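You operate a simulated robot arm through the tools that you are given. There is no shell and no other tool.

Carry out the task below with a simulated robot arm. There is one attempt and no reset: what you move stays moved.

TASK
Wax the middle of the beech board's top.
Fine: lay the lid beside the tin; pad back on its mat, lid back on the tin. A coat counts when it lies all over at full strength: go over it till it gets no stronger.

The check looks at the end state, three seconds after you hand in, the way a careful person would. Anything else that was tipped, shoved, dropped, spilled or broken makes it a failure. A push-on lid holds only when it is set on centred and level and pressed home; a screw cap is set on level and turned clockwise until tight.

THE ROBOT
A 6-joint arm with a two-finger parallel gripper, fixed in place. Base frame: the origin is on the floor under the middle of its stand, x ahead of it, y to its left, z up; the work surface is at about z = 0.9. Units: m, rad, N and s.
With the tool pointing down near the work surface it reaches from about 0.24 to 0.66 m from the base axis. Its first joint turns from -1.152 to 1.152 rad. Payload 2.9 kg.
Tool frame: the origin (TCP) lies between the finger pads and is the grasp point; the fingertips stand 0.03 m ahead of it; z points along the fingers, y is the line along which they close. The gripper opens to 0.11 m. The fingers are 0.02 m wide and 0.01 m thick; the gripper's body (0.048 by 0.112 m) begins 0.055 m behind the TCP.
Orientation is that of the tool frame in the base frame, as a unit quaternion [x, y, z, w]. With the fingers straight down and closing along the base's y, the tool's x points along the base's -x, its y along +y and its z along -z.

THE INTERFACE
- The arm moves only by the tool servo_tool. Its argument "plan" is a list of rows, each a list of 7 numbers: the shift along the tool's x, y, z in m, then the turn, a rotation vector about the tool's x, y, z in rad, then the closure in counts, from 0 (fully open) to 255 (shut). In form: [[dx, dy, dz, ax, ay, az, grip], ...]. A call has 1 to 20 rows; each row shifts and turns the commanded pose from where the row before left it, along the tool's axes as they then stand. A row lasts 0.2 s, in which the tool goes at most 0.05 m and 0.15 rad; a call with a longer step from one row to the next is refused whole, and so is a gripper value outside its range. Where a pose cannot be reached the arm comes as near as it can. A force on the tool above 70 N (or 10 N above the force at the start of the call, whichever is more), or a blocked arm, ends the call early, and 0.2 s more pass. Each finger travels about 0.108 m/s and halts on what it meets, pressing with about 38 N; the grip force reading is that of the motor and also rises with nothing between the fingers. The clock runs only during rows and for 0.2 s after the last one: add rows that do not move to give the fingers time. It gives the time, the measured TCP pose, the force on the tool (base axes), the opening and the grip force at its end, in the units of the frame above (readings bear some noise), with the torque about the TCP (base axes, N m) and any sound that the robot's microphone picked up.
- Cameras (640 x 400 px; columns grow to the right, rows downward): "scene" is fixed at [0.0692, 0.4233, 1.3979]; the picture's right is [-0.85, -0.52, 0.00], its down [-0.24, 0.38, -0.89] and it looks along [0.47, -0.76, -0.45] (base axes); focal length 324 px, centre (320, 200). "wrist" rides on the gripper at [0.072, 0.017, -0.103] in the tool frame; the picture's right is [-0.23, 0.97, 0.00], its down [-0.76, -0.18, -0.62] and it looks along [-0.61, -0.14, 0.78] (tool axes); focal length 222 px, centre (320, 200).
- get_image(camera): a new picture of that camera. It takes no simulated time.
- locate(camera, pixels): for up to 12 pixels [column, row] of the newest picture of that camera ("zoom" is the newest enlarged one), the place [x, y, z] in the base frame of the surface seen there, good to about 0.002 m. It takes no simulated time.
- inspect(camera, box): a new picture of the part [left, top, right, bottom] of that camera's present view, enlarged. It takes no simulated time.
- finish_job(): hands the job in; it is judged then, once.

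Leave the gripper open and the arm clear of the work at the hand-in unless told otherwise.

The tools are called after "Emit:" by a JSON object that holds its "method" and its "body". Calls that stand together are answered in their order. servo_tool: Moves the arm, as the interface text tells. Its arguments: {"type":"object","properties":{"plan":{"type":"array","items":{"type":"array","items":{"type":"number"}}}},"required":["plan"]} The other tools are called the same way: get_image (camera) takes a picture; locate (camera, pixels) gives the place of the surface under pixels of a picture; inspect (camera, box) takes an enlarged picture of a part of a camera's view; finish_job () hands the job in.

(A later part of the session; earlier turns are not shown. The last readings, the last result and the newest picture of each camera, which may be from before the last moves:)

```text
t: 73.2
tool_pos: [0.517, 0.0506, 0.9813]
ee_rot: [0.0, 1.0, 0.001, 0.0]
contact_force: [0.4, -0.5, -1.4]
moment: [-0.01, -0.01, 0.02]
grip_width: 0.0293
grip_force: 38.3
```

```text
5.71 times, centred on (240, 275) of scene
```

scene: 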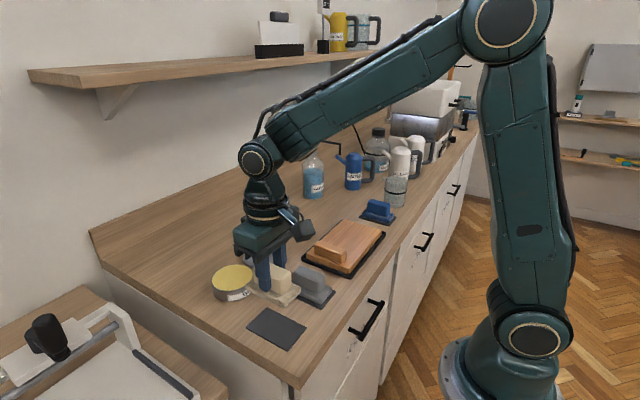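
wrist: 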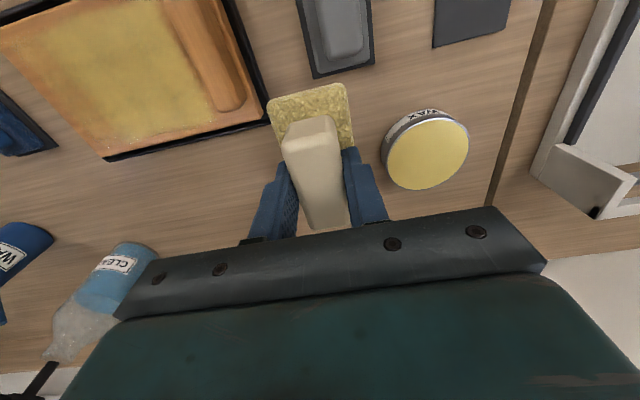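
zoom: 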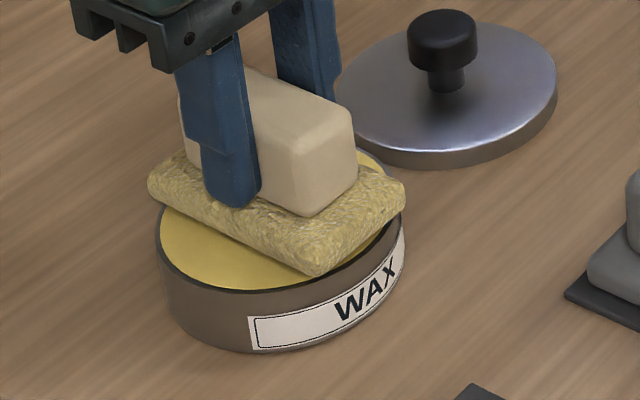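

The pad is just above the wax. I'll go down in 1 mm steps until contact.

Emit:
{"method": "servo_tool", "body": {"plan": [[0, 0, 0.001, 0, 0, 0, 255], [0, 0, 0.001, 0, 0, 0, 255]]}}

Emit:
{"method": "servo_tool", "body": {"plan": [[0, 0, 0.001, 0, 0, 0, 255], [0, 0, 0, 0, 0, 0, 255]]}}

```text
t: 73.8
tool_pos: [0.5166, 0.0498, 0.9809]
ee_rot: [0.0, 1.0, -0.001, 0.0]
contact_force: [-0.3, 0.1, -0.1]
moment: [-0.02, 0.0, -0.01]
grip_width: 0.0292
grip_force: 37.2
```

```text
t: 74.4
tool_pos: [0.5177, 0.0513, 0.9794]
ee_rot: [0.0, 1.0, 0.0, 0.0]
contact_force: [-0.6, 0.8, -0.4]
moment: [-0.02, -0.01, -0.03]
grip_width: 0.0291
grip_force: 37.3
```

Emit:
{"method": "servo_tool", "body": {"plan": [[0, 0, 0.001, 0, 0, 0, 255], [0, 0, 0, 0, 0, 0, 255]]}}

Emit:
{"method": "servo_tool", "body": {"plan": [[0, 0, 0.0007, 0, 0, 0, 255], [0, 0, 0, 0, 0, 0, 255]]}}

```text
t: 75.0
tool_pos: [0.5174, 0.0501, 0.978]
ee_rot: [-0.001, 1.0, 0.0, 0.0]
contact_force: [0.8, -0.4, -0.2]
moment: [0.02, 0.0, 0.0]
grip_width: 0.0291
grip_force: 38.4
```

```text
t: 75.6
tool_pos: [0.5186, 0.0503, 0.9783]
ee_rot: [0.0, 1.0, 0.0, 0.0]
contact_force: [-0.9, 0.9, 5.2]
moment: [0.02, 0.23, 0.01]
grip_width: 0.0293
grip_force: 38.3
```

Contact is at about 5 N. I'll press 0.7 mm more and make small circles to reload.

Emit:
{"method": "servo_tool", "body": {"plan": [[0, 0, 0.0007, 0, 0, 0, 255], [0.003, 0, 0, 0, 0, 0, 255], [0.0, 0.003, 0, 0, 0, 0, 255], [-0.003, 0, 0, 0, 0, 0, 255], [-0.003, 0, 0, 0, 0, 0, 255], [0, -0.003, 0, 0, 0, 0, 255], [0, -0.003, 0, 0, 0, 0, 255], [0.003, 0, 0, 0, 0, 0, 255], [0.0, 0.003, 0, 0, 0, 0, 255], [0, 0, 0, 0, 0, 0, 255]]}}

Emit:
{"method": "inspect", "body": {"camera": "scene", "box": [190, 240, 290, 310]}}

```text
t: 77.8
tool_pos: [0.5178, 0.05, 0.9772]
ee_rot: [0.001, 1.0, 0.0, 0.001]
contact_force: [0.4, -6.7, 12.5]
moment: [-0.22, -0.11, -0.07]
grip_width: 0.0295
grip_force: 37.7
```

```text
5.71 times, centred on (240, 275) of scene
```

zoom: 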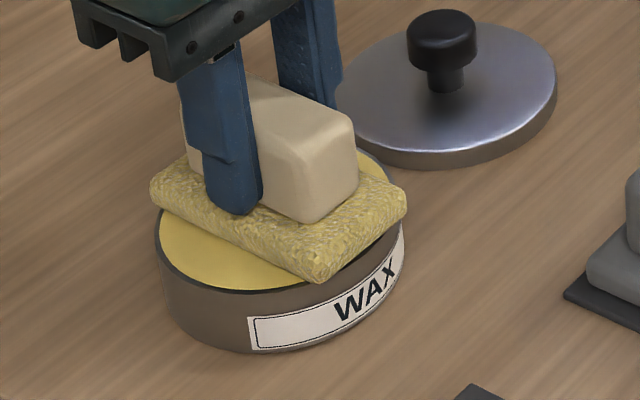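

The pad is yellow again and the tin hasn't moved. I'll lift, carry the pad back over the board's middle, and lower it to just above the surface.

Emit:
{"method": "servo_tool", "body": {"plan": [[0, 0, -0.003, 0, 0, 0, 255], [0, 0, -0.02, 0, 0, 0, 255], [0, 0, -0.03, 0, 0, 0, 255], [0, 0, -0.025, 0, 0, 0, 255], [0.016, -0.03, 0, 0, 0, 0, 255], [0.016, -0.03, 0, 0, 0, 0, 255], [0.016, -0.03, 0, 0, 0, 0, 255], [0.016, -0.03, 0, 0, 0, 0, 255], [0.016, -0.03, 0, 0, 0, 0, 255], [0.016, -0.03, 0, 0, 0, 0, 255], [0.016, -0.03, 0, 0, 0, 0, 255], [0.016, -0.03, 0, 0, 0, 0, 255], [0.0105, -0.02, 0, 0, 0, 0, 255], [0, 0, 0.02, 0, 0, 0, 255], [0, 0, 0.025, 0, 0, 0, 255], [0, 0, 0.02, 0, 0, 0, 255], [0, 0, 0.012, 0, 0, 0, 255], [0, 0, 0.004, 0, 0, 0, 255], [0, 0, 0, 0, 0, 0, 255]]}}

```text
t: 81.8
tool_pos: [0.379, -0.2107, 0.9737]
ee_rot: [0.0, 1.0, 0.001, 0.001]
contact_force: [0.0, 0.4, 0.0]
moment: [0.01, 0.01, 0.0]
grip_width: 0.0293
grip_force: 38.0
```

I'm at (0.379, −0.211, 0.974), not yet in contact. I'll step down to find the surface.

Emit:
{"method": "servo_tool", "body": {"plan": [[0, 0, 0.0015, 0, 0, 0, 255], [0, 0, 0.0015, 0, 0, 0, 255], [0, 0, 0.001, 0, 0, 0, 255]]}}

Emit:
{"method": "servo_tool", "body": {"plan": [[0, 0, 0.0007, 0, 0, 0, 255], [0, 0, 0, 0, 0, 0, 255]]}}

```text
t: 82.6
tool_pos: [0.3803, -0.2093, 0.9698]
ee_rot: [0.0, 1.0, 0.0, 0.0]
contact_force: [0.1, 0.1, 0.2]
moment: [-0.01, 0.02, -0.03]
grip_width: 0.0294
grip_force: 37.7
```

```text
t: 83.2
tool_pos: [0.379, -0.2102, 0.9696]
ee_rot: [0.0, 1.0, 0.0, 0.0]
contact_force: [-0.6, 1.6, 6.3]
moment: [0.06, 0.02, -0.03]
grip_width: 0.0294
grip_force: 37.7
```

Contact is at 6 N. I'll press 0.8 mm more and stroke to y≈−0.172, checking the force along the way.

Emit:
{"method": "servo_tool", "body": {"plan": [[0, 0.0, 0.0008, 0, 0, 0, 255], [0, 0.0095, 0, 0, 0, 0, 255], [0, 0.0095, 0, 0, 0, 0, 255], [0, 0.0095, 0, 0, 0, 0, 255], [0, 0.0095, 0, 0, 0, 0, 255]]}}

Emit:
{"method": "servo_tool", "body": {"plan": [[0, -0.01, 0, 0, 0, 0, 255], [0, -0.01, 0, 0, 0, 0, 255], [0, -0.01, 0, 0, 0, 0, 255], [0, -0.01, 0, 0, 0, 0, 255], [0, -0.01, 0, 0, 0, 0, 255]]}}

Emit:
{"method": "servo_tool", "body": {"plan": [[0, -0.01, 0, 0, 0, 0, 255], [0, -0.01, 0, 0, 0, 0, 255], [0, -0.01, 0, 0, 0, 0, 255], [0, -0.01, 0, 0, 0, 0, 255]]}}

Emit:
{"method": "inspect", "body": {"camera": "scene", "box": [290, 190, 400, 290]}}

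```text
t: 84.4
tool_pos: [0.38, -0.171, 0.9705]
ee_rot: [0.001, 1.0, -0.002, 0.002]
contact_force: [-2.1, -14.7, 32.1]
moment: [-0.35, 0.4, 0.09]
grip_width: 0.0293
grip_force: 38.6
```

```text
t: 85.6
tool_pos: [0.3788, -0.2199, 0.9686]
ee_rot: [-0.001, 1.0, 0.0, 0.001]
contact_force: [0.3, 15.8, 35.5]
moment: [0.48, 0.0, -0.07]
grip_width: 0.0293
grip_force: 37.8
```

```text
t: 86.6
tool_pos: [0.3792, -0.2609, 0.9689]
ee_rot: [0.0, 1.0, 0.0, 0.0]
contact_force: [0.0, 12.4, 28.5]
moment: [0.28, -0.2, 0.05]
grip_width: 0.0292
grip_force: 38.2
```

```text
4.00 times, centred on (345, 240) of scene
```

zoom: 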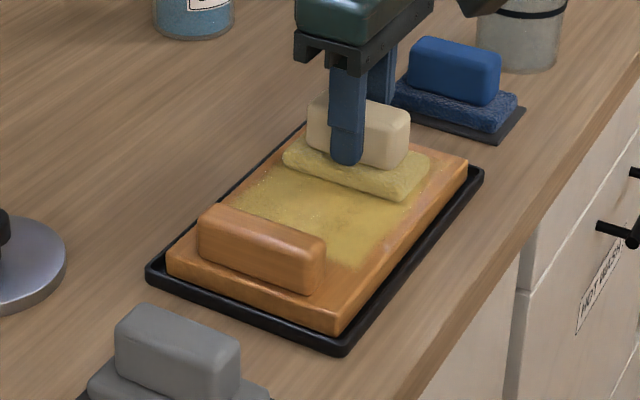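

The coat is stronger and the board is staying put. I'll ease 0.6 mm and go on: x≈0.388 along +y, then x≈0.371 back.

Emit:
{"method": "servo_tool", "body": {"plan": [[-0.008, 0, -0.0006, 0, 0, 0, 255], [0, 0.01, 0, 0, 0, 0, 255], [0, 0.01, 0, 0, 0, 0, 255], [0, 0.01, 0, 0, 0, 0, 255], [0, 0.01, 0, 0, 0, 0, 255]]}}

Emit:
{"method": "servo_tool", "body": {"plan": [[0, 0.01, 0, 0, 0, 0, 255], [0, 0.01, 0, 0, 0, 0, 255], [0, 0.01, 0, 0, 0, 0, 255], [0, 0.01, 0, 0, 0, 0, 255], [0, 0.008, 0, 0, 0, 0, 255]]}}

Emit:
{"method": "servo_tool", "body": {"plan": [[0.008, 0, 0, 0, 0, 0, 255], [0.009, 0, 0, 0, 0, 0, 255], [0, -0.01, 0, 0, 0, 0, 255], [0, -0.01, 0, 0, 0, 0, 255], [0, -0.01, 0, 0, 0, 0, 255], [0, -0.01, 0, 0, 0, 0, 255]]}}

Emit:
{"method": "servo_tool", "body": {"plan": [[0, -0.01, 0, 0, 0, 0, 255], [0, -0.01, 0, 0, 0, 0, 255], [0, -0.01, 0, 0, 0, 0, 255], [0, -0.01, 0, 0, 0, 0, 255], [0, -0.01, 0, 0, 0, 0, 255]]}}

Emit:
{"method": "inspect", "body": {"camera": "scene", "box": [290, 190, 400, 290]}}

Emit:
{"method": "inspect", "body": {"camera": "wrist", "box": [180, 0, 560, 230]}}

```text
t: 87.8
tool_pos: [0.387, -0.2218, 0.9694]
ee_rot: [0.001, 1.0, 0.0, 0.001]
contact_force: [0.1, -8.9, 17.3]
moment: [-0.3, -0.04, -0.02]
grip_width: 0.0292
grip_force: 38.1
```

```text
t: 89.0
tool_pos: [0.3871, -0.1748, 0.9692]
ee_rot: [-0.001, 1.0, 0.0, 0.001]
contact_force: [0.3, -8.4, 18.1]
moment: [-0.2, 0.2, 0.12]
grip_width: 0.0292
grip_force: 38.0
```

```text
t: 90.4
tool_pos: [0.3697, -0.2134, 0.9693]
ee_rot: [0.0, 1.0, 0.001, -0.001]
contact_force: [-1.2, 14.9, 27.7]
moment: [0.39, -0.23, 0.09]
grip_width: 0.0292
grip_force: 38.2
```

```text
t: 91.6
tool_pos: [0.3705, -0.2637, 0.9685]
ee_rot: [0.0, 1.0, 0.0, -0.001]
contact_force: [0.1, 5.8, 12.1]
moment: [0.1, -0.12, 0.04]
grip_width: 0.0292
grip_force: 37.7
```

```text
4.00 times, centred on (345, 240) of scene
```

zoom: 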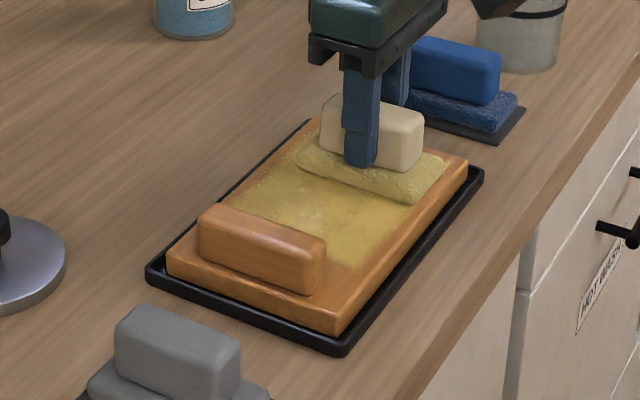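

```text
1.68 times, centred on (370, 115) of wrist
```

zoom: 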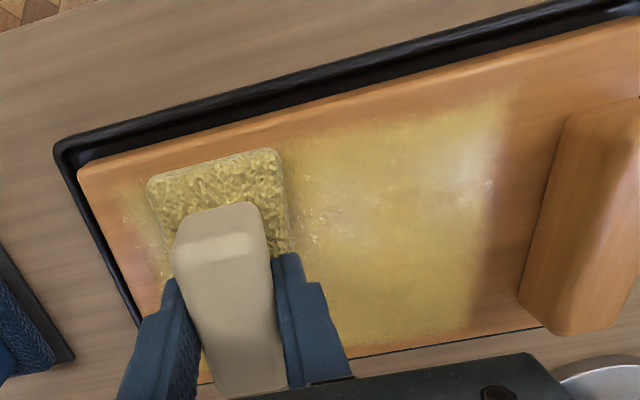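

The coat is getting denser and evener. I'll do more passes at x≈0.379, 0.388 and 0.371.

Emit:
{"method": "servo_tool", "body": {"plan": [[-0.009, 0, 0.0002, 0, 0, 0, 255], [0, 0.01, 0, 0, 0, 0, 255], [0, 0.01, 0, 0, 0, 0, 255], [0, 0.01, 0, 0, 0, 0, 255], [0, 0.01, 0, 0, 0, 0, 255], [0, 0.01, 0, 0, 0, 0, 255]]}}

Emit:
{"method": "servo_tool", "body": {"plan": [[0, 0.01, 0, 0, 0, 0, 255], [0, 0.01, 0, 0, 0, 0, 255], [0, 0.01, 0, 0, 0, 0, 255], [0, 0.01, 0, 0, 0, 0, 255], [-0.008, 0, 0, 0, 0, 0, 255]]}}

Emit:
{"method": "servo_tool", "body": {"plan": [[0, -0.01, 0, 0, 0, 0, 255], [0, -0.01, 0, 0, 0, 0, 255], [0, -0.01, 0, 0, 0, 0, 255], [0, -0.01, 0, 0, 0, 0, 255], [0, -0.01, 0, 0, 0, 0, 255]]}}

Emit:
{"method": "servo_tool", "body": {"plan": [[0, -0.01, 0, 0, 0, 0, 255], [0, -0.01, 0, 0, 0, 0, 255], [0, -0.01, 0, 0, 0, 0, 255], [0, -0.01, 0, 0, 0, 0, 255], [0.008, 0, 0, 0, 0, 0, 255], [0.009, 0, 0, 0, 0, 0, 255]]}}

Emit:
{"method": "inspect", "body": {"camera": "wrist", "box": [180, 0, 560, 230]}}

```text
t: 93.0
tool_pos: [0.3782, -0.2142, 0.9685]
ee_rot: [0.001, 1.0, 0.0, 0.0]
contact_force: [-0.4, -2.2, 1.8]
moment: [-0.07, 0.04, 0.03]
grip_width: 0.0292
grip_force: 38.7
```

```text
t: 94.2
tool_pos: [0.387, -0.1743, 0.9696]
ee_rot: [-0.001, 1.0, -0.001, 0.0]
contact_force: [-1.6, 0.8, 3.2]
moment: [-0.01, 0.04, -0.04]
grip_width: 0.029
grip_force: 38.5
```

```text
t: 95.4
tool_pos: [0.3874, -0.2237, 0.968]
ee_rot: [-0.001, 1.0, 0.001, 0.0]
contact_force: [0.9, 3.2, 4.1]
moment: [0.09, 0.01, -0.05]
grip_width: 0.0292
grip_force: 38.3
```

```text
t: 96.8
tool_pos: [0.3698, -0.2635, 0.9687]
ee_rot: [0.0, 1.0, 0.0, 0.0]
contact_force: [1.1, -0.1, 0.8]
moment: [0.01, -0.09, 0.05]
grip_width: 0.0291
grip_force: 37.4
```

```text
1.68 times, centred on (370, 115) of wrist
```

zoom: 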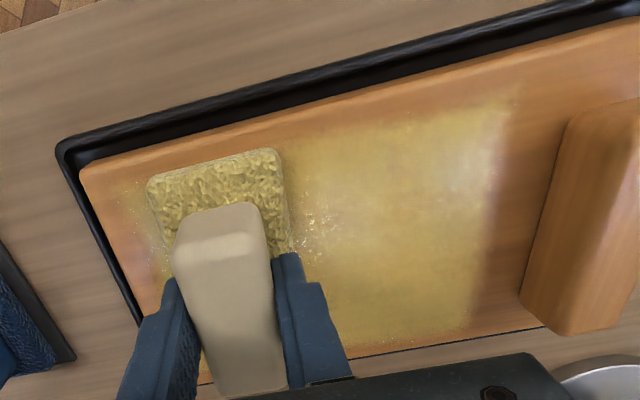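

The force dropped to 1–4 N, so I'll press 1 mm further and repeat the passes.

Emit:
{"method": "servo_tool", "body": {"plan": [[0, 0, 0.001, 0, 0, 0, 255], [0, 0.01, 0, 0, 0, 0, 255], [0, 0.01, 0, 0, 0, 0, 255], [0, 0.01, 0, 0, 0, 0, 255], [0, 0.01, 0, 0, 0, 0, 255], [0, 0.01, 0, 0, 0, 0, 255]]}}

Emit:
{"method": "servo_tool", "body": {"plan": [[0, 0.01, 0, 0, 0, 0, 255], [0, 0.01, 0, 0, 0, 0, 255], [0, 0.01, 0, 0, 0, 0, 255], [0, 0.01, 0, 0, 0, 0, 255], [-0.009, 0, 0, 0, 0, 0, 255]]}}

Emit:
{"method": "servo_tool", "body": {"plan": [[0, -0.01, 0, 0, 0, 0, 255], [0, -0.01, 0, 0, 0, 0, 255], [0, -0.01, 0, 0, 0, 0, 255], [0, -0.01, 0, 0, 0, 0, 255], [0, -0.01, 0, 0, 0, 0, 255]]}}

Emit:
{"method": "servo_tool", "body": {"plan": [[0, -0.01, 0, 0, 0, 0, 255], [0, -0.01, 0, 0, 0, 0, 255], [0, -0.01, 0, 0, 0, 0, 255], [0, -0.01, 0, 0, 0, 0, 255], [-0.008, 0, 0, 0, 0, 0, 255]]}}

Emit:
{"method": "inspect", "body": {"camera": "wrist", "box": [180, 0, 560, 230]}}

```text
t: 98.2
tool_pos: [0.3697, -0.2148, 0.9682]
ee_rot: [0.001, 1.0, -0.001, 0.0]
contact_force: [-1.4, -9.9, 20.1]
moment: [-0.14, 0.26, 0.08]
grip_width: 0.0294
grip_force: 37.5
```

```text
t: 99.4
tool_pos: [0.3782, -0.173, 0.9684]
ee_rot: [-0.002, 1.0, 0.001, -0.003]
contact_force: [-18.0, 0.0, 37.8]
moment: [-0.03, -0.18, -0.05]
grip_width: 0.0296
grip_force: 38.1
```

```text
t: 100.6
tool_pos: [0.3794, -0.2247, 0.9693]
ee_rot: [0.0, 1.0, 0.0, -0.001]
contact_force: [0.2, 4.9, 10.4]
moment: [0.09, -0.27, 0.07]
grip_width: 0.029
grip_force: 38.8
```

```text
t: 101.8
tool_pos: [0.3863, -0.2652, 0.9682]
ee_rot: [0.003, 1.0, -0.001, 0.0]
contact_force: [-10.4, -1.5, 19.4]
moment: [-0.04, 0.18, -0.02]
grip_width: 0.0291
grip_force: 37.7
```

```text
1.68 times, centred on (370, 115) of wrist
```

zoom: 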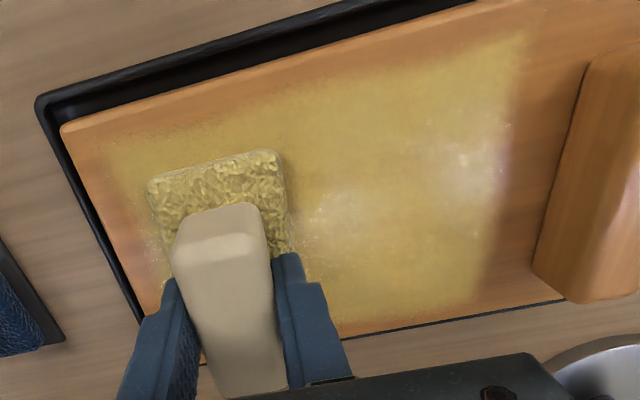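

The coat is now quite uniform. I'll make one more pass at x≈0.388 up to y≈−0.174, and then lift off to inspect.

Emit:
{"method": "servo_tool", "body": {"plan": [[0, 0.01, 0, 0, 0, 0, 255], [0, 0.01, 0, 0, 0, 0, 255], [0, 0.01, 0, 0, 0, 0, 255], [0, 0.01, 0, 0, 0, 0, 255], [0, 0.01, 0, 0, 0, 0, 255]]}}

Emit:
{"method": "servo_tool", "body": {"plan": [[0, 0.01, 0, 0, 0, 0, 255], [0, 0.01, 0, 0, 0, 0, 255], [0, 0.01, 0, 0, 0, 0, 255], [0, 0.01, 0, 0, 0, 0, 255], [0, -0.01, 0, 0, 0, 0, 255], [0, -0.01, 0, 0, 0, 0, 255], [0, -0.01, 0, 0, 0, 0, 255], [0, 0, -0.005, 0, 0, 0, 255], [0, 0, -0.015, 0, 0, 0, 255], [0, 0, -0.03, 0, 0, 0, 255], [0, 0, -0.03, 0, 0, 0, 255], [-0.016, 0.03, 0, 0, 0, 0, 255], [-0.016, 0.03, 0, 0, 0, 0, 255], [-0.016, 0.03, 0, 0, 0, 0, 255], [-0.016, 0.03, 0, 0, 0, 0, 255], [-0.016, 0.03, 0, 0, 0, 0, 255], [0, 0, 0, 0, 0, 0, 255]]}}

Emit:
{"method": "inspect", "body": {"camera": "scene", "box": [290, 190, 400, 290]}}

Emit:
{"method": "get_image", "body": {"camera": "wrist"}}

```text
t: 103.0
tool_pos: [0.387, -0.2137, 0.9677]
ee_rot: [0.001, 1.0, -0.001, 0.002]
contact_force: [-0.2, -10.0, 22.6]
moment: [-0.29, 0.17, 0.13]
grip_width: 0.0295
grip_force: 37.6
```

```text
t: 106.6
tool_pos: [0.4663, -0.0528, 1.0438]
ee_rot: [0.0, 1.0, -0.001, -0.001]
contact_force: [-0.1, -0.3, -0.6]
moment: [0.01, 0.02, 0.01]
grip_width: 0.0292
grip_force: 37.9
```

```text
4.00 times, centred on (345, 240) of scene
```

zoom: 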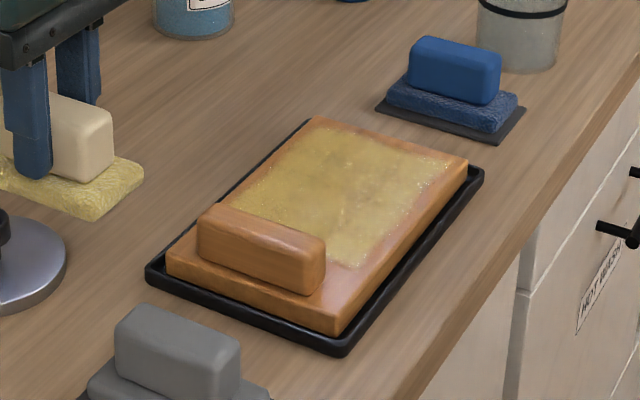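

```text
taken
```

wrist: 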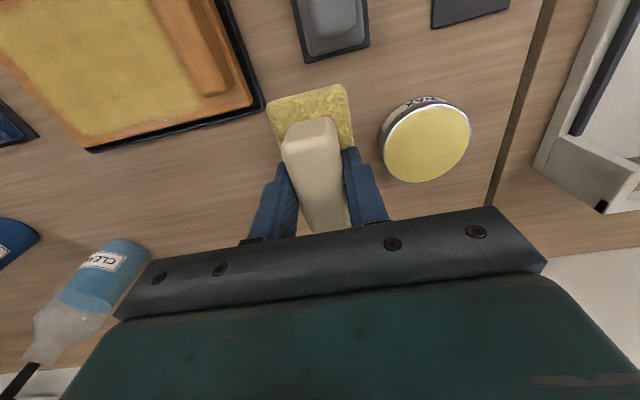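

The coat covers the middle well but is slightly mottled. To be sure it gets no stronger, I'll reload once more and make further passes. First, over the tin and down to just above the wax.

Emit:
{"method": "servo_tool", "body": {"plan": [[-0.0127, 0.026, 0, 0, 0, 0, 255], [-0.0127, 0.026, 0, 0, 0, 0, 255], [-0.0127, 0.026, 0, 0, 0, 0, 255], [-0.0126, 0.0265, 0, 0, 0, 0, 255], [0, 0, 0, 0, 0, 0, 255], [0, 0, 0.02, 0, 0, 0, 255], [0, 0, 0.02, 0, 0, 0, 255], [0, 0, 0.015, 0, 0, 0, 255], [0, 0, 0.006, 0, 0, 0, 255], [0, 0, 0.003, 0, 0, 0, 255], [0, 0, 0, 0, 0, 0, 255]]}}

Emit:
{"method": "servo_tool", "body": {"plan": [[0, 0, 0.001, 0, 0, 0, 255], [0, 0, 0.001, 0, 0, 0, 255]]}}

Emit:
{"method": "servo_tool", "body": {"plan": [[0, 0, 0.001, 0, 0, 0, 255], [0, 0, 0, 0, 0, 0, 255]]}}

```text
t: 109.0
tool_pos: [0.5185, 0.0507, 0.9836]
ee_rot: [0.0, 1.0, 0.0, 0.0]
contact_force: [-0.2, -0.3, -0.7]
moment: [0.0, -0.04, 0.0]
grip_width: 0.0294
grip_force: 38.4
```

```text
t: 109.6
tool_pos: [0.5184, 0.0498, 0.9824]
ee_rot: [-0.001, 1.0, 0.0, 0.0]
contact_force: [-0.5, 0.1, -0.5]
moment: [0.02, -0.03, 0.01]
grip_width: 0.0291
grip_force: 38.3
```

```text
t: 110.2
tool_pos: [0.5181, 0.0506, 0.98]
ee_rot: [0.0, 1.0, 0.0, 0.0]
contact_force: [-0.2, -0.7, -0.7]
moment: [0.01, 0.0, 0.0]
grip_width: 0.0294
grip_force: 38.4
```

There's no contact yet at 0.980. I'll continue down in 1 mm steps.

Emit:
{"method": "servo_tool", "body": {"plan": [[0, 0, 0.001, 0, 0, 0, 255], [0, 0, 0.001, 0, 0, 0, 255]]}}

Emit:
{"method": "servo_tool", "body": {"plan": [[0, 0, 0.001, 0, 0, 0, 255], [0, 0, 0, 0, 0, 0, 255]]}}

```text
t: 110.8
tool_pos: [0.5174, 0.0501, 0.9792]
ee_rot: [0.0, 1.0, 0.0, 0.0]
contact_force: [0.3, 0.8, -1.0]
moment: [-0.01, 0.01, 0.0]
grip_width: 0.0294
grip_force: 37.8
```

```text
t: 111.4
tool_pos: [0.5175, 0.0499, 0.9779]
ee_rot: [0.0, 1.0, -0.001, -0.001]
contact_force: [0.0, 0.6, -1.3]
moment: [0.01, 0.0, -0.03]
grip_width: 0.0291
grip_force: 38.0
```

Emit:
{"method": "servo_tool", "body": {"plan": [[0, 0, 0.001, 0, 0, 0, 255], [0, 0, 0, 0, 0, 0, 255]]}}

Emit:
{"method": "servo_tool", "body": {"plan": [[0, 0, 0.0005, 0, 0, 0, 255], [0, 0, 0, 0, 0, 0, 255]]}}

```text
t: 112.0
tool_pos: [0.5174, 0.0506, 0.9771]
ee_rot: [0.0, 1.0, 0.0, 0.0]
contact_force: [0.3, -0.7, 0.3]
moment: [0.0, -0.04, 0.01]
grip_width: 0.0293
grip_force: 37.8
```

```text
t: 112.6
tool_pos: [0.5185, 0.05, 0.976]
ee_rot: [0.0, 1.0, 0.0, 0.0]
contact_force: [-2.8, -0.7, 3.9]
moment: [-0.07, -0.11, 0.01]
grip_width: 0.0293
grip_force: 38.4
```

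Contact is at about 4 N. I'll press 0.8 mm more and make small circles to reload.

Emit:
{"method": "servo_tool", "body": {"plan": [[0, 0, 0.0008, 0, 0, 0, 255], [0.003, 0, 0, 0, 0, 0, 255], [0.0, 0.003, 0, 0, 0, 0, 255], [-0.003, 0, 0, 0, 0, 0, 255], [-0.003, 0, 0, 0, 0, 0, 255], [0, -0.003, 0, 0, 0, 0, 255], [0, -0.003, 0, 0, 0, 0, 255], [0.003, 0, 0, 0, 0, 0, 255], [0.0, 0.003, 0, 0, 0, 0, 255], [0, 0, 0, 0, 0, 0, 255]]}}

Emit:
{"method": "inspect", "body": {"camera": "scene", "box": [190, 240, 290, 310]}}

```text
t: 114.8
tool_pos: [0.5165, 0.0491, 0.9765]
ee_rot: [0.002, 1.0, 0.0, 0.0]
contact_force: [1.0, -8.9, 19.3]
moment: [-0.31, -0.33, -0.17]
grip_width: 0.0293
grip_force: 37.6
```

```text
5.71 times, centred on (240, 275) of scene
```

zoom: 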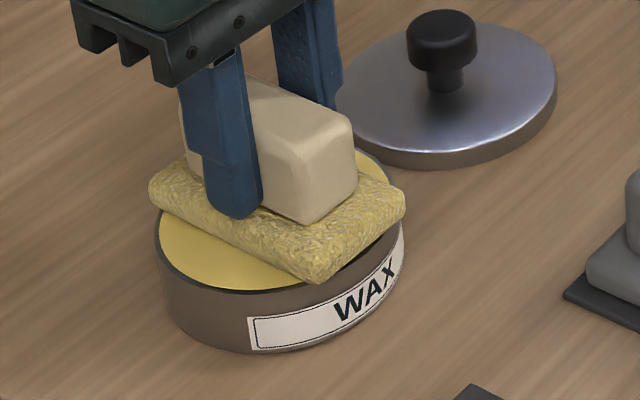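

The pad is reloaded and the tin hasn't moved. I'll lift, return over the board's middle, and lower to just above it.

Emit:
{"method": "servo_tool", "body": {"plan": [[0, 0, -0.003, 0, 0, 0, 255], [0, 0, -0.02, 0, 0, 0, 255], [0, 0, -0.03, 0, 0, 0, 255], [0, 0, -0.025, 0, 0, 0, 255], [0.016, -0.03, 0, 0, 0, 0, 255], [0.016, -0.03, 0, 0, 0, 0, 255], [0.016, -0.03, 0, 0, 0, 0, 255], [0.016, -0.03, 0, 0, 0, 0, 255], [0.016, -0.03, 0, 0, 0, 0, 255], [0.016, -0.03, 0, 0, 0, 0, 255], [0.016, -0.03, 0, 0, 0, 0, 255], [0.016, -0.03, 0, 0, 0, 0, 255], [0.0095, -0.02, 0, 0, 0, 0, 255], [0, 0, 0.02, 0, 0, 0, 255], [0, 0, 0.025, 0, 0, 0, 255], [0, 0, 0.02, 0, 0, 0, 255], [0, 0, 0.014, 0, 0, 0, 255], [0, 0, 0.004, 0, 0, 0, 255], [0, 0, 0, 0, 0, 0, 255]]}}

Emit:
{"method": "servo_tool", "body": {"plan": [[0, 0, 0.001, 0, 0, 0, 255], [0, 0, 0.001, 0, 0, 0, 255], [0, 0, 0.001, 0, 0, 0, 255]]}}

```text
t: 118.8
tool_pos: [0.3791, -0.2092, 0.9704]
ee_rot: [-0.001, 1.0, 0.0, 0.0]
contact_force: [-0.4, -0.1, -0.7]
moment: [0.02, 0.0, -0.03]
grip_width: 0.0291
grip_force: 37.9
```

```text
t: 119.6
tool_pos: [0.381, -0.2081, 0.9689]
ee_rot: [0.0, 1.0, 0.0, 0.0]
contact_force: [-1.2, 1.8, 3.9]
moment: [-0.01, -0.15, 0.04]
grip_width: 0.029
grip_force: 38.2
```

Contact is at 4 N. I'll press 1 mm more and do full passes over the middle, checking the force in batches.

Emit:
{"method": "servo_tool", "body": {"plan": [[0, 0.0, 0.001, 0, 0, 0, 255], [0, 0.009, 0, 0, 0, 0, 255], [0, 0.009, 0, 0, 0, 0, 255], [0, 0.009, 0, 0, 0, 0, 255], [0, 0.008, 0, 0, 0, 0, 255]]}}

Emit:
{"method": "servo_tool", "body": {"plan": [[0, -0.01, 0, 0, 0, 0, 255], [0, -0.01, 0, 0, 0, 0, 255], [0, -0.01, 0, 0, 0, 0, 255], [0, -0.01, 0, 0, 0, 0, 255], [0, -0.01, 0, 0, 0, 0, 255]]}}

Emit:
{"method": "servo_tool", "body": {"plan": [[0, -0.01, 0, 0, 0, 0, 255], [0, -0.01, 0, 0, 0, 0, 255], [0, -0.01, 0, 0, 0, 0, 255], [0, -0.01, 0, 0, 0, 0, 255], [-0.008, 0, 0, 0, 0, 0, 255]]}}

Emit:
{"method": "servo_tool", "body": {"plan": [[0, 0.01, 0, 0, 0, 0, 255], [0, 0.01, 0, 0, 0, 0, 255], [0, 0.01, 0, 0, 0, 0, 255], [0, 0.01, 0, 0, 0, 0, 255], [0, 0.01, 0, 0, 0, 0, 255]]}}

Emit:
{"method": "servo_tool", "body": {"plan": [[0, 0.01, 0, 0, 0, 0, 255], [0, 0.01, 0, 0, 0, 0, 255], [0, 0.01, 0, 0, 0, 0, 255], [0, 0.01, 0, 0, 0, 0, 255], [0.008, 0, 0, 0, 0, 0, 255], [0.009, 0, 0, 0, 0, 0, 255]]}}

Emit:
{"method": "inspect", "body": {"camera": "wrist", "box": [80, 0, 460, 240]}}

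```text
t: 120.8
tool_pos: [0.3818, -0.1755, 0.968]
ee_rot: [0.001, 1.0, -0.001, 0.002]
contact_force: [0.1, -11.6, 23.9]
moment: [-0.28, 0.11, 0.03]
grip_width: 0.0293
grip_force: 38.0
```

```text
t: 122.0
tool_pos: [0.3802, -0.2242, 0.9677]
ee_rot: [-0.001, 1.0, 0.0, 0.0]
contact_force: [-0.3, 17.0, 37.7]
moment: [0.52, 0.22, -0.12]
grip_width: 0.0292
grip_force: 38.3
```

```text
t: 123.2
tool_pos: [0.3858, -0.267, 0.9684]
ee_rot: [0.004, 1.0, -0.002, -0.001]
contact_force: [-18.1, -1.0, 33.8]
moment: [0.02, -0.03, 0.03]
grip_width: 0.0295
grip_force: 37.9
```

```text
t: 124.4
tool_pos: [0.3879, -0.2168, 0.9671]
ee_rot: [0.001, 1.0, -0.002, 0.003]
contact_force: [-0.4, -15.3, 30.2]
moment: [-0.33, 0.11, 0.04]
grip_width: 0.0291
grip_force: 38.2
```

```text
t: 125.8
tool_pos: [0.3721, -0.1745, 0.9686]
ee_rot: [-0.002, 1.0, 0.001, 0.002]
contact_force: [10.6, 3.4, 22.5]
moment: [0.15, -0.37, -0.02]
grip_width: 0.029
grip_force: 37.5
```

```text
1.67 times, centred on (270, 120) of wrist
```

zoom: 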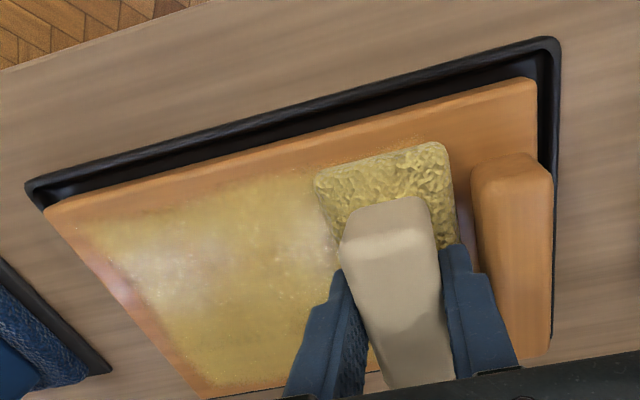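

The force was good all along (22–38 N). I'll pass back at x≈0.371, then do another up-and-down at x≈0.379.

Emit:
{"method": "servo_tool", "body": {"plan": [[0, -0.01, -0.0003, 0, 0, 0, 255], [0, -0.01, 0, 0, 0, 0, 255], [0, -0.01, 0, 0, 0, 0, 255], [0, -0.01, 0, 0, 0, 0, 255], [0, -0.01, 0, 0, 0, 0, 255]]}}

Emit:
{"method": "servo_tool", "body": {"plan": [[0, -0.01, 0, 0, 0, 0, 255], [0, -0.01, 0, 0, 0, 0, 255], [0, -0.01, 0, 0, 0, 0, 255], [0, -0.01, 0, 0, 0, 0, 255], [-0.009, 0, 0, 0, 0, 0, 255]]}}

Emit:
{"method": "servo_tool", "body": {"plan": [[0, 0.01, 0, 0, 0, 0, 255], [0, 0.01, 0, 0, 0, 0, 255], [0, 0.01, 0, 0, 0, 0, 255], [0, 0.01, 0, 0, 0, 0, 255], [0, 0.01, 0, 0, 0, 0, 255]]}}

Emit:
{"method": "servo_tool", "body": {"plan": [[0, 0.01, 0, 0, 0, 0, 255], [0, 0.01, 0, 0, 0, 0, 255], [0, 0.01, 0, 0, 0, 0, 255], [0, 0.01, 0, 0, 0, 0, 255], [-0.007, 0, 0, 0, 0, 0, 255]]}}

Emit:
{"method": "servo_tool", "body": {"plan": [[0, -0.01, 0, 0, 0, 0, 255], [0, -0.01, 0, 0, 0, 0, 255], [0, -0.01, 0, 0, 0, 0, 255], [0, -0.01, 0, 0, 0, 0, 255], [0, -0.01, 0, 0, 0, 0, 255]]}}

Emit:
{"method": "servo_tool", "body": {"plan": [[0, -0.01, 0, 0, 0, 0, 255], [0, -0.01, 0, 0, 0, 0, 255], [0, -0.01, 0, 0, 0, 0, 255], [0, -0.01, 0, 0, 0, 0, 255], [0.007, 0, 0, 0, 0, 0, 255]]}}

Emit:
{"method": "inspect", "body": {"camera": "wrist", "box": [180, 0, 560, 230]}}

Emit:
{"method": "inspect", "body": {"camera": "scene", "box": [290, 190, 400, 290]}}

```text
t: 127.0
tool_pos: [0.3693, -0.2247, 0.9673]
ee_rot: [0.0, 1.0, 0.0, 0.0]
contact_force: [-1.7, 15.1, 33.4]
moment: [0.44, 0.13, -0.02]
grip_width: 0.029
grip_force: 38.5
```

```text
t: 128.2
tool_pos: [0.3791, -0.2658, 0.9669]
ee_rot: [0.003, 1.0, -0.001, -0.001]
contact_force: [-13.9, -1.8, 27.3]
moment: [-0.08, 0.0, -0.04]
grip_width: 0.0293
grip_force: 38.1
```

```text
t: 129.4
tool_pos: [0.3795, -0.2155, 0.9674]
ee_rot: [0.0, 1.0, 0.0, -0.001]
contact_force: [0.4, -6.4, 11.7]
moment: [-0.2, -0.27, -0.08]
grip_width: 0.029
grip_force: 38.0
```

```text
t: 130.6
tool_pos: [0.386, -0.1731, 0.9676]
ee_rot: [0.0, 1.0, 0.0, -0.001]
contact_force: [-15.6, -1.5, 29.0]
moment: [-0.16, -0.39, -0.12]
grip_width: 0.0289
grip_force: 38.5
```

```text
t: 131.8
tool_pos: [0.3887, -0.2224, 0.9669]
ee_rot: [-0.001, 1.0, 0.0, 0.0]
contact_force: [0.8, 12.3, 24.3]
moment: [0.35, -0.03, -0.02]
grip_width: 0.0292
grip_force: 37.7
```

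```text
t: 133.0
tool_pos: [0.3833, -0.2657, 0.9665]
ee_rot: [0.001, 1.0, -0.002, 0.003]
contact_force: [11.3, -0.3, 22.2]
moment: [0.08, 0.4, -0.05]
grip_width: 0.029
grip_force: 37.6
```

```text
1.68 times, centred on (370, 115) of wrist
```

zoom: 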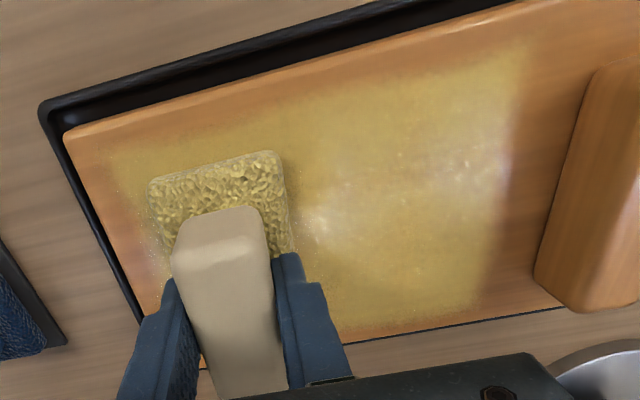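

```text
4.00 times, centred on (345, 240) of scene
```

zoom: 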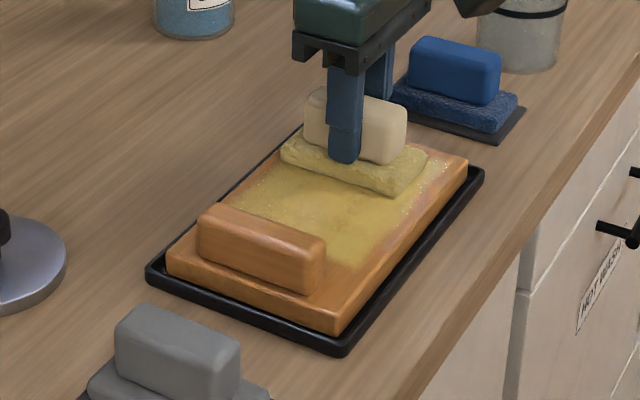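

The coat in the centre now looks the same as before this round. I'll make one last middle pass, lift off, and look from above for comparison.

Emit:
{"method": "servo_tool", "body": {"plan": [[0, 0.01, 0, 0, 0, 0, 255], [0, 0.01, 0, 0, 0, 0, 255], [0, 0.01, 0, 0, 0, 0, 255], [0, 0.01, 0, 0, 0, 0, 255], [0, 0.01, 0, 0, 0, 0, 255], [0, 0.01, 0, 0, 0, 0, 255], [0, 0.01, 0, 0, 0, 0, 255], [0, 0, -0.005, 0, 0, 0, 255], [0, 0, -0.015, 0, 0, 0, 255], [0, 0, -0.03, 0, 0, 0, 255], [0, 0, -0.03, 0, 0, 0, 255], [-0.01, 0.03, 0, 0, 0, 0, 255], [-0.01, 0.03, 0, 0, 0, 0, 255], [-0.01, 0.03, 0, 0, 0, 0, 255], [-0.01, 0.03, 0, 0, 0, 0, 255], [0, 0, 0, 0, 0, 0, 255]]}}

Emit:
{"method": "inspect", "body": {"camera": "scene", "box": [290, 190, 400, 290]}}

Emit:
{"method": "get_image", "body": {"camera": "wrist"}}

Emit:
{"method": "inspect", "body": {"camera": "wrist", "box": [0, 0, 280, 170]}}

```text
t: 136.4
tool_pos: [0.421, -0.0729, 1.0455]
ee_rot: [0.0, 1.0, 0.0, -0.001]
contact_force: [0.5, -0.3, -0.9]
moment: [0.03, 0.01, 0.01]
grip_width: 0.0293
grip_force: 37.5
```

```text
4.00 times, centred on (345, 240) of scene
```

zoom: 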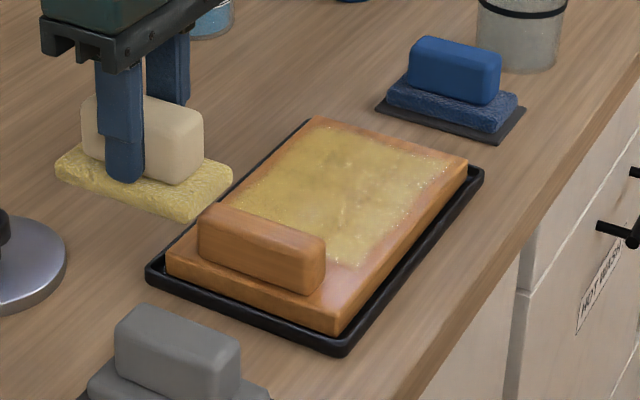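

```text
taken
```

wrist: 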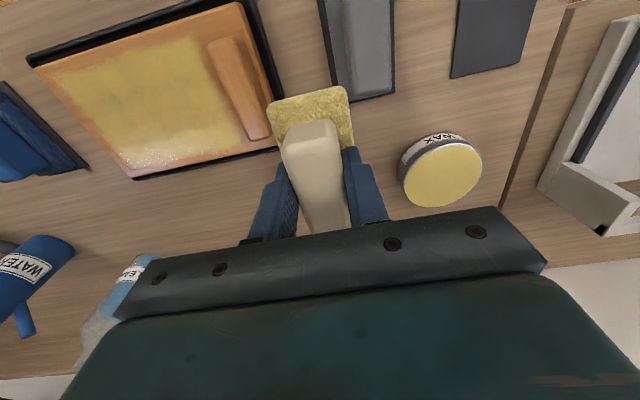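

```text
2.29 times, centred on (140, 85) of wrist
```

zoom: 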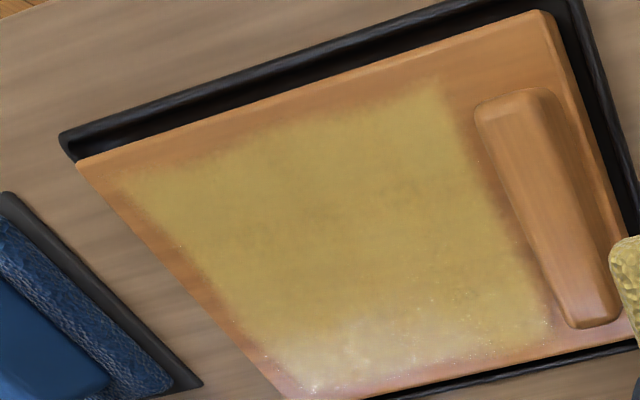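

The coat is an even yellow over the whole middle, with perhaps faint mottling. To make sure it's at full strength, I'll do one more reload and a further set of passes. I'll go to the tin now.

Emit:
{"method": "servo_tool", "body": {"plan": [[-0.019, 0.0248, 0, 0, 0, 0, 255], [-0.0192, 0.0248, 0, 0, 0, 0, 255], [-0.0192, 0.0248, 0, 0, 0, 0, 255], [-0.0192, 0.0248, 0, 0, 0, 0, 255], [-0.0192, 0.0248, 0, 0, 0, 0, 255], [0, 0, 0, 0, 0, 0, 255], [0, 0, 0.02, 0, 0, 0, 255], [0, 0, 0.02, 0, 0, 0, 255], [0, 0, 0.02, 0, 0, 0, 255], [0, 0, 0.006, 0, 0, 0, 255], [0, 0, 0.001, 0, 0, 0, 255], [0, 0, 0, 0, 0, 0, 255]]}}

Emit:
{"method": "servo_tool", "body": {"plan": [[0, 0, 0.001, 0, 0, 0, 255], [0, 0, 0.001, 0, 0, 0, 255]]}}

Emit:
{"method": "servo_tool", "body": {"plan": [[0, 0, 0.001, 0, 0, 0, 255], [0, 0, 0, 0, 0, 0, 255]]}}

```text
t: 139.0
tool_pos: [0.5172, 0.0491, 0.98]
ee_rot: [0.0, 1.0, 0.0, -0.001]
contact_force: [-0.1, -0.2, -0.2]
moment: [-0.01, 0.03, -0.02]
grip_width: 0.0294
grip_force: 37.4
```

```text
t: 139.6
tool_pos: [0.516, 0.049, 0.977]
ee_rot: [0.0, 1.0, 0.0, 0.0]
contact_force: [-0.6, -0.2, 0.1]
moment: [-0.01, -0.02, 0.05]
grip_width: 0.0294
grip_force: 37.5
```

```text
t: 140.2
tool_pos: [0.5161, 0.0487, 0.9772]
ee_rot: [0.0, 1.0, 0.0, 0.0]
contact_force: [0.3, -0.6, -0.5]
moment: [0.0, 0.01, 0.02]
grip_width: 0.0293
grip_force: 37.7
```

There's no contact yet, so I'll go down in smaller steps.

Emit:
{"method": "servo_tool", "body": {"plan": [[0, 0.001, 0.001, 0, 0, 0, 255], [0, 0, 0, 0, 0, 0, 255]]}}

Emit:
{"method": "servo_tool", "body": {"plan": [[0, 0.001, 0.0007, 0, 0, 0, 255], [0, 0, 0, 0, 0, 0, 255]]}}

```text
t: 140.8
tool_pos: [0.5164, 0.0506, 0.9761]
ee_rot: [-0.001, 1.0, 0.0, 0.001]
contact_force: [0.2, -0.2, -0.9]
moment: [-0.01, 0.01, -0.02]
grip_width: 0.0292
grip_force: 38.6
```

```text
t: 141.4
tool_pos: [0.5151, 0.0525, 0.9754]
ee_rot: [0.0, 1.0, 0.0, 0.0]
contact_force: [-0.7, 0.3, -1.6]
moment: [-0.02, 0.0, -0.01]
grip_width: 0.0292
grip_force: 37.5
```

Emit:
{"method": "servo_tool", "body": {"plan": [[0, 0, 0.0007, 0, 0, 0, 255], [0, 0, 0, 0, 0, 0, 255]]}}

Emit:
{"method": "servo_tool", "body": {"plan": [[0, 0, 0.0007, 0, 0, 0, 255], [0, 0, 0, 0, 0, 0, 255]]}}

```text
t: 142.0
tool_pos: [0.5164, 0.0512, 0.9746]
ee_rot: [-0.001, 1.0, 0.0, 0.0]
contact_force: [-0.7, 0.3, 1.1]
moment: [0.01, -0.05, 0.07]
grip_width: 0.0292
grip_force: 37.9
```

```text
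t: 142.6
tool_pos: [0.5158, 0.0519, 0.9745]
ee_rot: [0.001, 1.0, 0.0, 0.001]
contact_force: [-2.1, -0.8, 10.3]
moment: [-0.07, 0.1, 0.01]
grip_width: 0.0291
grip_force: 38.5
```

Contact is at 10 N. I'll make small circles to reload.

Emit:
{"method": "servo_tool", "body": {"plan": [[0, 0, 0.0003, 0, 0, 0, 255], [0.003, 0, 0, 0, 0, 0, 255], [0.0, 0.003, 0, 0, 0, 0, 255], [-0.003, 0, 0, 0, 0, 0, 255], [-0.003, 0, 0, 0, 0, 0, 255], [0, -0.003, 0, 0, 0, 0, 255], [0, -0.003, 0, 0, 0, 0, 255], [0.003, 0, 0, 0, 0, 0, 255], [0.0, 0.003, 0, 0, 0, 0, 255], [0, 0, 0, 0, 0, 0, 255]]}}

Emit:
{"method": "servo_tool", "body": {"plan": [[0, 0, -0.003, 0, 0, 0, 255], [0, 0, -0.02, 0, 0, 0, 255], [0, 0, -0.03, 0, 0, 0, 255], [0, 0, -0.025, 0, 0, 0, 255], [0.016, -0.03, 0, 0, 0, 0, 255], [0.016, -0.03, 0, 0, 0, 0, 255], [0.016, -0.03, 0, 0, 0, 0, 255], [0.016, -0.03, 0, 0, 0, 0, 255], [0.016, -0.03, 0, 0, 0, 0, 255], [0.016, -0.03, 0, 0, 0, 0, 255], [0.016, -0.03, 0, 0, 0, 0, 255], [0.016, -0.03, 0, 0, 0, 0, 255], [0.0085, -0.02, 0, 0, 0, 0, 255], [0, 0, 0.02, 0, 0, 0, 255], [0, 0, 0.025, 0, 0, 0, 255], [0, 0, 0.02, 0, 0, 0, 255], [0, 0, 0.014, 0, 0, 0, 255], [0, 0, 0.003, 0, 0, 0, 255], [0, 0, 0, 0, 0, 0, 255]]}}

Emit:
{"method": "inspect", "body": {"camera": "scene", "box": [190, 180, 400, 310]}}

```text
t: 144.8
tool_pos: [0.5161, 0.0498, 0.9749]
ee_rot: [0.003, 1.0, 0.001, 0.001]
contact_force: [6.8, -9.1, 21.1]
moment: [-0.28, -0.47, -0.11]
grip_width: 0.0293
grip_force: 37.9
```

```text
t: 148.8
tool_pos: [0.3793, -0.2093, 0.9699]
ee_rot: [0.0, 1.0, 0.0, 0.0]
contact_force: [-0.5, 0.4, -0.5]
moment: [0.01, -0.01, 0.03]
grip_width: 0.0292
grip_force: 38.2
```

```text
3.05 times, centred on (295, 245) of scene
```

zoom: 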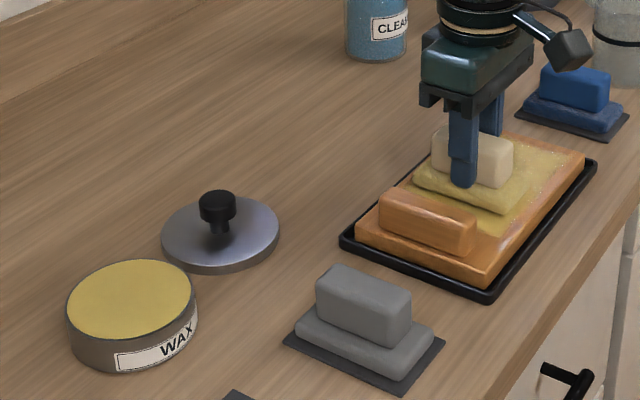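

The pad is reloaded and hovering over the board. I'll step down to contact.

Emit:
{"method": "servo_tool", "body": {"plan": [[0, 0, 0.001, 0, 0, 0, 255], [0, 0, 0.001, 0, 0, 0, 255], [0, 0, 0.001, 0, 0, 0, 255]]}}

Emit:
{"method": "servo_tool", "body": {"plan": [[0, 0, 0.0005, 0, 0, 0, 255], [0, 0, 0, 0, 0, 0, 255]]}}

```text
t: 149.6
tool_pos: [0.3788, -0.2093, 0.9677]
ee_rot: [0.0, 1.0, -0.001, 0.001]
contact_force: [-1.0, 0.8, 7.4]
moment: [0.08, -0.17, -0.02]
grip_width: 0.0293
grip_force: 37.6
```

```text
t: 150.2
tool_pos: [0.3788, -0.2087, 0.9668]
ee_rot: [0.0, 1.0, 0.0, 0.001]
contact_force: [-3.8, 2.1, 19.6]
moment: [0.09, 0.02, 0.03]
grip_width: 0.0294
grip_force: 37.5
```

Contact is at 20 N. I'll make full passes again: up at 0.379, down at 0.388, up at 0.371, down at 0.379.

Emit:
{"method": "servo_tool", "body": {"plan": [[0, 0.009, 0, 0, 0, 0, 255], [0, 0.009, 0, 0, 0, 0, 255], [0, 0.009, 0, 0, 0, 0, 255], [0, 0.008, 0, 0, 0, 0, 255], [-0.008, 0, 0, 0, 0, 0, 255]]}}

Emit:
{"method": "servo_tool", "body": {"plan": [[0, -0.01, 0, 0, 0, 0, 255], [0, -0.01, 0, 0, 0, 0, 255], [0, -0.01, 0, 0, 0, 0, 255], [0, -0.01, 0, 0, 0, 0, 255], [0, -0.01, 0, 0, 0, 0, 255]]}}

Emit:
{"method": "servo_tool", "body": {"plan": [[0, -0.01, 0, 0, 0, 0, 255], [0, -0.01, 0, 0, 0, 0, 255], [0, -0.01, 0, 0, 0, 0, 255], [0, -0.01, 0, 0, 0, 0, 255], [0.008, 0, 0, 0, 0, 0, 255], [0.009, 0, 0, 0, 0, 0, 255]]}}

Emit:
{"method": "servo_tool", "body": {"plan": [[0, 0.01, 0, 0, 0, 0, 255], [0, 0.01, 0, 0, 0, 0, 255], [0, 0.01, 0, 0, 0, 0, 255], [0, 0.01, 0, 0, 0, 0, 255], [0, 0.01, 0, 0, 0, 0, 255]]}}

Emit:
{"method": "servo_tool", "body": {"plan": [[0, 0.01, 0, 0, 0, 0, 255], [0, 0.01, 0, 0, 0, 0, 255], [0, 0.01, 0, 0, 0, 0, 255], [0, 0.01, 0, 0, 0, 0, 255], [-0.009, 0, 0, 0, 0, 0, 255]]}}

Emit:
{"method": "servo_tool", "body": {"plan": [[0, -0.01, 0, 0, 0, 0, 255], [0, -0.01, 0, 0, 0, 0, 255], [0, -0.01, 0, 0, 0, 0, 255], [0, -0.01, 0, 0, 0, 0, 255], [0, -0.01, 0, 0, 0, 0, 255]]}}

Emit:
{"method": "inspect", "body": {"camera": "wrist", "box": [120, 0, 500, 230]}}

```text
t: 151.4
tool_pos: [0.3859, -0.1724, 0.9669]
ee_rot: [0.001, 1.0, 0.001, -0.002]
contact_force: [-13.2, 0.3, 25.6]
moment: [-0.14, -0.49, -0.05]
grip_width: 0.0294
grip_force: 38.1
```

```text
t: 152.6
tool_pos: [0.388, -0.2238, 0.9669]
ee_rot: [-0.002, 1.0, 0.0, 0.001]
contact_force: [-0.5, 15.3, 32.2]
moment: [0.42, -0.01, -0.03]
grip_width: 0.029
grip_force: 37.8
```

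```text
t: 154.0
tool_pos: [0.3717, -0.2649, 0.9655]
ee_rot: [0.001, 1.0, -0.002, 0.002]
contact_force: [10.4, -2.0, 20.5]
moment: [-0.05, 0.05, -0.03]
grip_width: 0.0291
grip_force: 38.5
```

```text
t: 155.2
tool_pos: [0.3699, -0.2144, 0.966]
ee_rot: [0.0, 1.0, 0.0, 0.0]
contact_force: [0.0, -9.2, 17.0]
moment: [-0.24, -0.09, -0.08]
grip_width: 0.0289
grip_force: 38.3
```

```text
t: 156.4
tool_pos: [0.378, -0.1719, 0.9659]
ee_rot: [0.0, 1.0, 0.002, -0.001]
contact_force: [-9.6, 0.5, 17.0]
moment: [-0.03, -0.33, 0.0]
grip_width: 0.0289
grip_force: 38.1
```

```text
t: 157.6
tool_pos: [0.3803, -0.2228, 0.966]
ee_rot: [0.0, 1.0, -0.001, 0.0]
contact_force: [-0.5, 5.9, 14.2]
moment: [0.23, 0.17, -0.1]
grip_width: 0.0291
grip_force: 38.1
```

```text
1.68 times, centred on (310, 115) of wrist
```

zoom: 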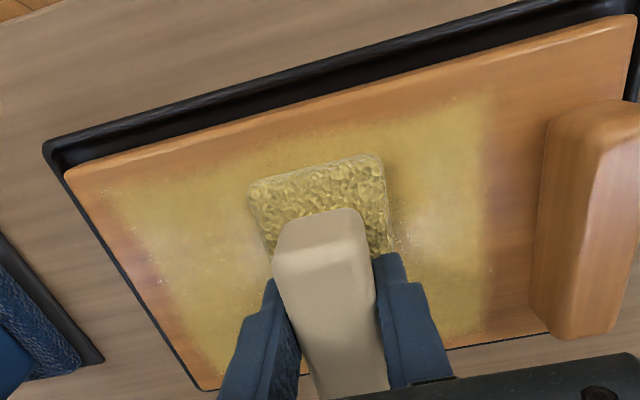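

The coat is unchanged and uniform. I'll finish this pass, come back once more over the centre, then lift off and compare.

Emit:
{"method": "servo_tool", "body": {"plan": [[0, -0.01, 0.0002, 0, 0, 0, 255], [0, -0.01, 0, 0, 0, 0, 255], [0, -0.01, 0, 0, 0, 0, 255], [0, -0.01, 0, 0, 0, 0, 255], [-0.004, 0.01, 0, 0, 0, 0, 255], [0, 0.01, 0, 0, 0, 0, 255], [0, 0.01, 0, 0, 0, 0, 255]]}}

Emit:
{"method": "servo_tool", "body": {"plan": [[0, 0.01, 0, 0, 0, 0, 255], [0, 0.01, 0, 0, 0, 0, 255], [0, 0.01, 0, 0, 0, 0, 255], [0, 0.01, 0, 0, 0, 0, 255], [0, 0, -0.005, 0, 0, 0, 255], [0, 0, -0.015, 0, 0, 0, 255], [0, 0, -0.03, 0, 0, 0, 255], [0, 0, -0.03, 0, 0, 0, 255], [-0.008, 0.03, 0, 0, 0, 0, 255], [-0.01, 0.03, 0, 0, 0, 0, 255], [-0.01, 0.03, 0, 0, 0, 0, 255], [-0.01, 0.03, 0, 0, 0, 0, 255], [0, 0, 0, 0, 0, 0, 255]]}}

Emit:
{"method": "inspect", "body": {"camera": "scene", "box": [290, 190, 400, 290]}}

Emit:
{"method": "get_image", "body": {"camera": "wrist"}}

Emit:
{"method": "inspect", "body": {"camera": "wrist", "box": [0, 0, 280, 170]}}

```text
t: 159.2
tool_pos: [0.3831, -0.2329, 0.9665]
ee_rot: [0.0, 1.0, 0.0, 0.0]
contact_force: [0.3, -5.2, 9.0]
moment: [-0.2, 0.09, 0.0]
grip_width: 0.0288
grip_force: 38.1
```

```text
t: 162.0
tool_pos: [0.4227, -0.0713, 1.0456]
ee_rot: [0.0, 1.0, 0.0, 0.0]
contact_force: [0.1, -0.3, -1.1]
moment: [-0.01, 0.04, 0.03]
grip_width: 0.0293
grip_force: 38.0
```

```text
4.00 times, centred on (345, 240) of scene
```

zoom: 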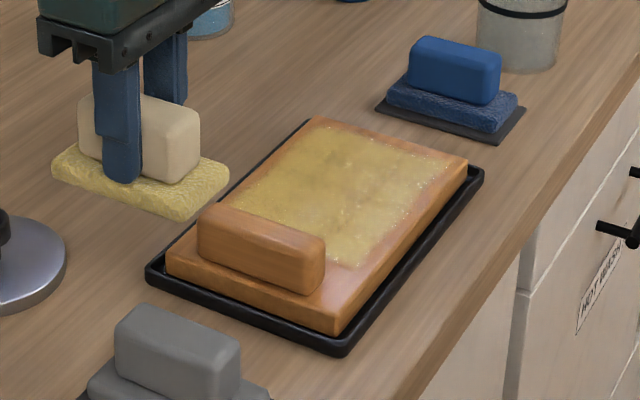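

```text
taken
```

wrist: 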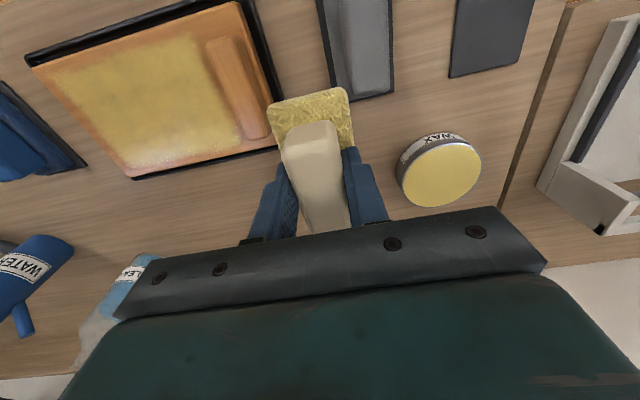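

```text
2.29 times, centred on (140, 85) of wrist
```

zoom: 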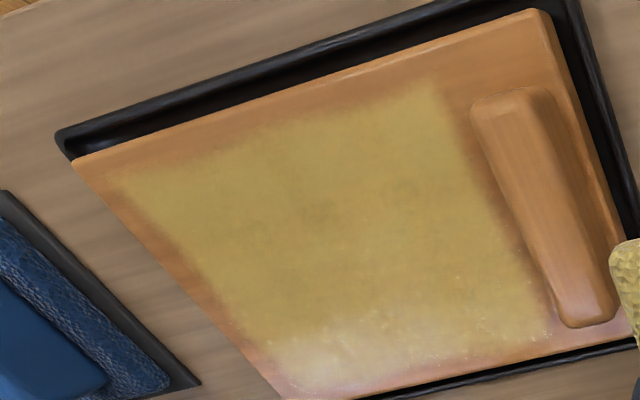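

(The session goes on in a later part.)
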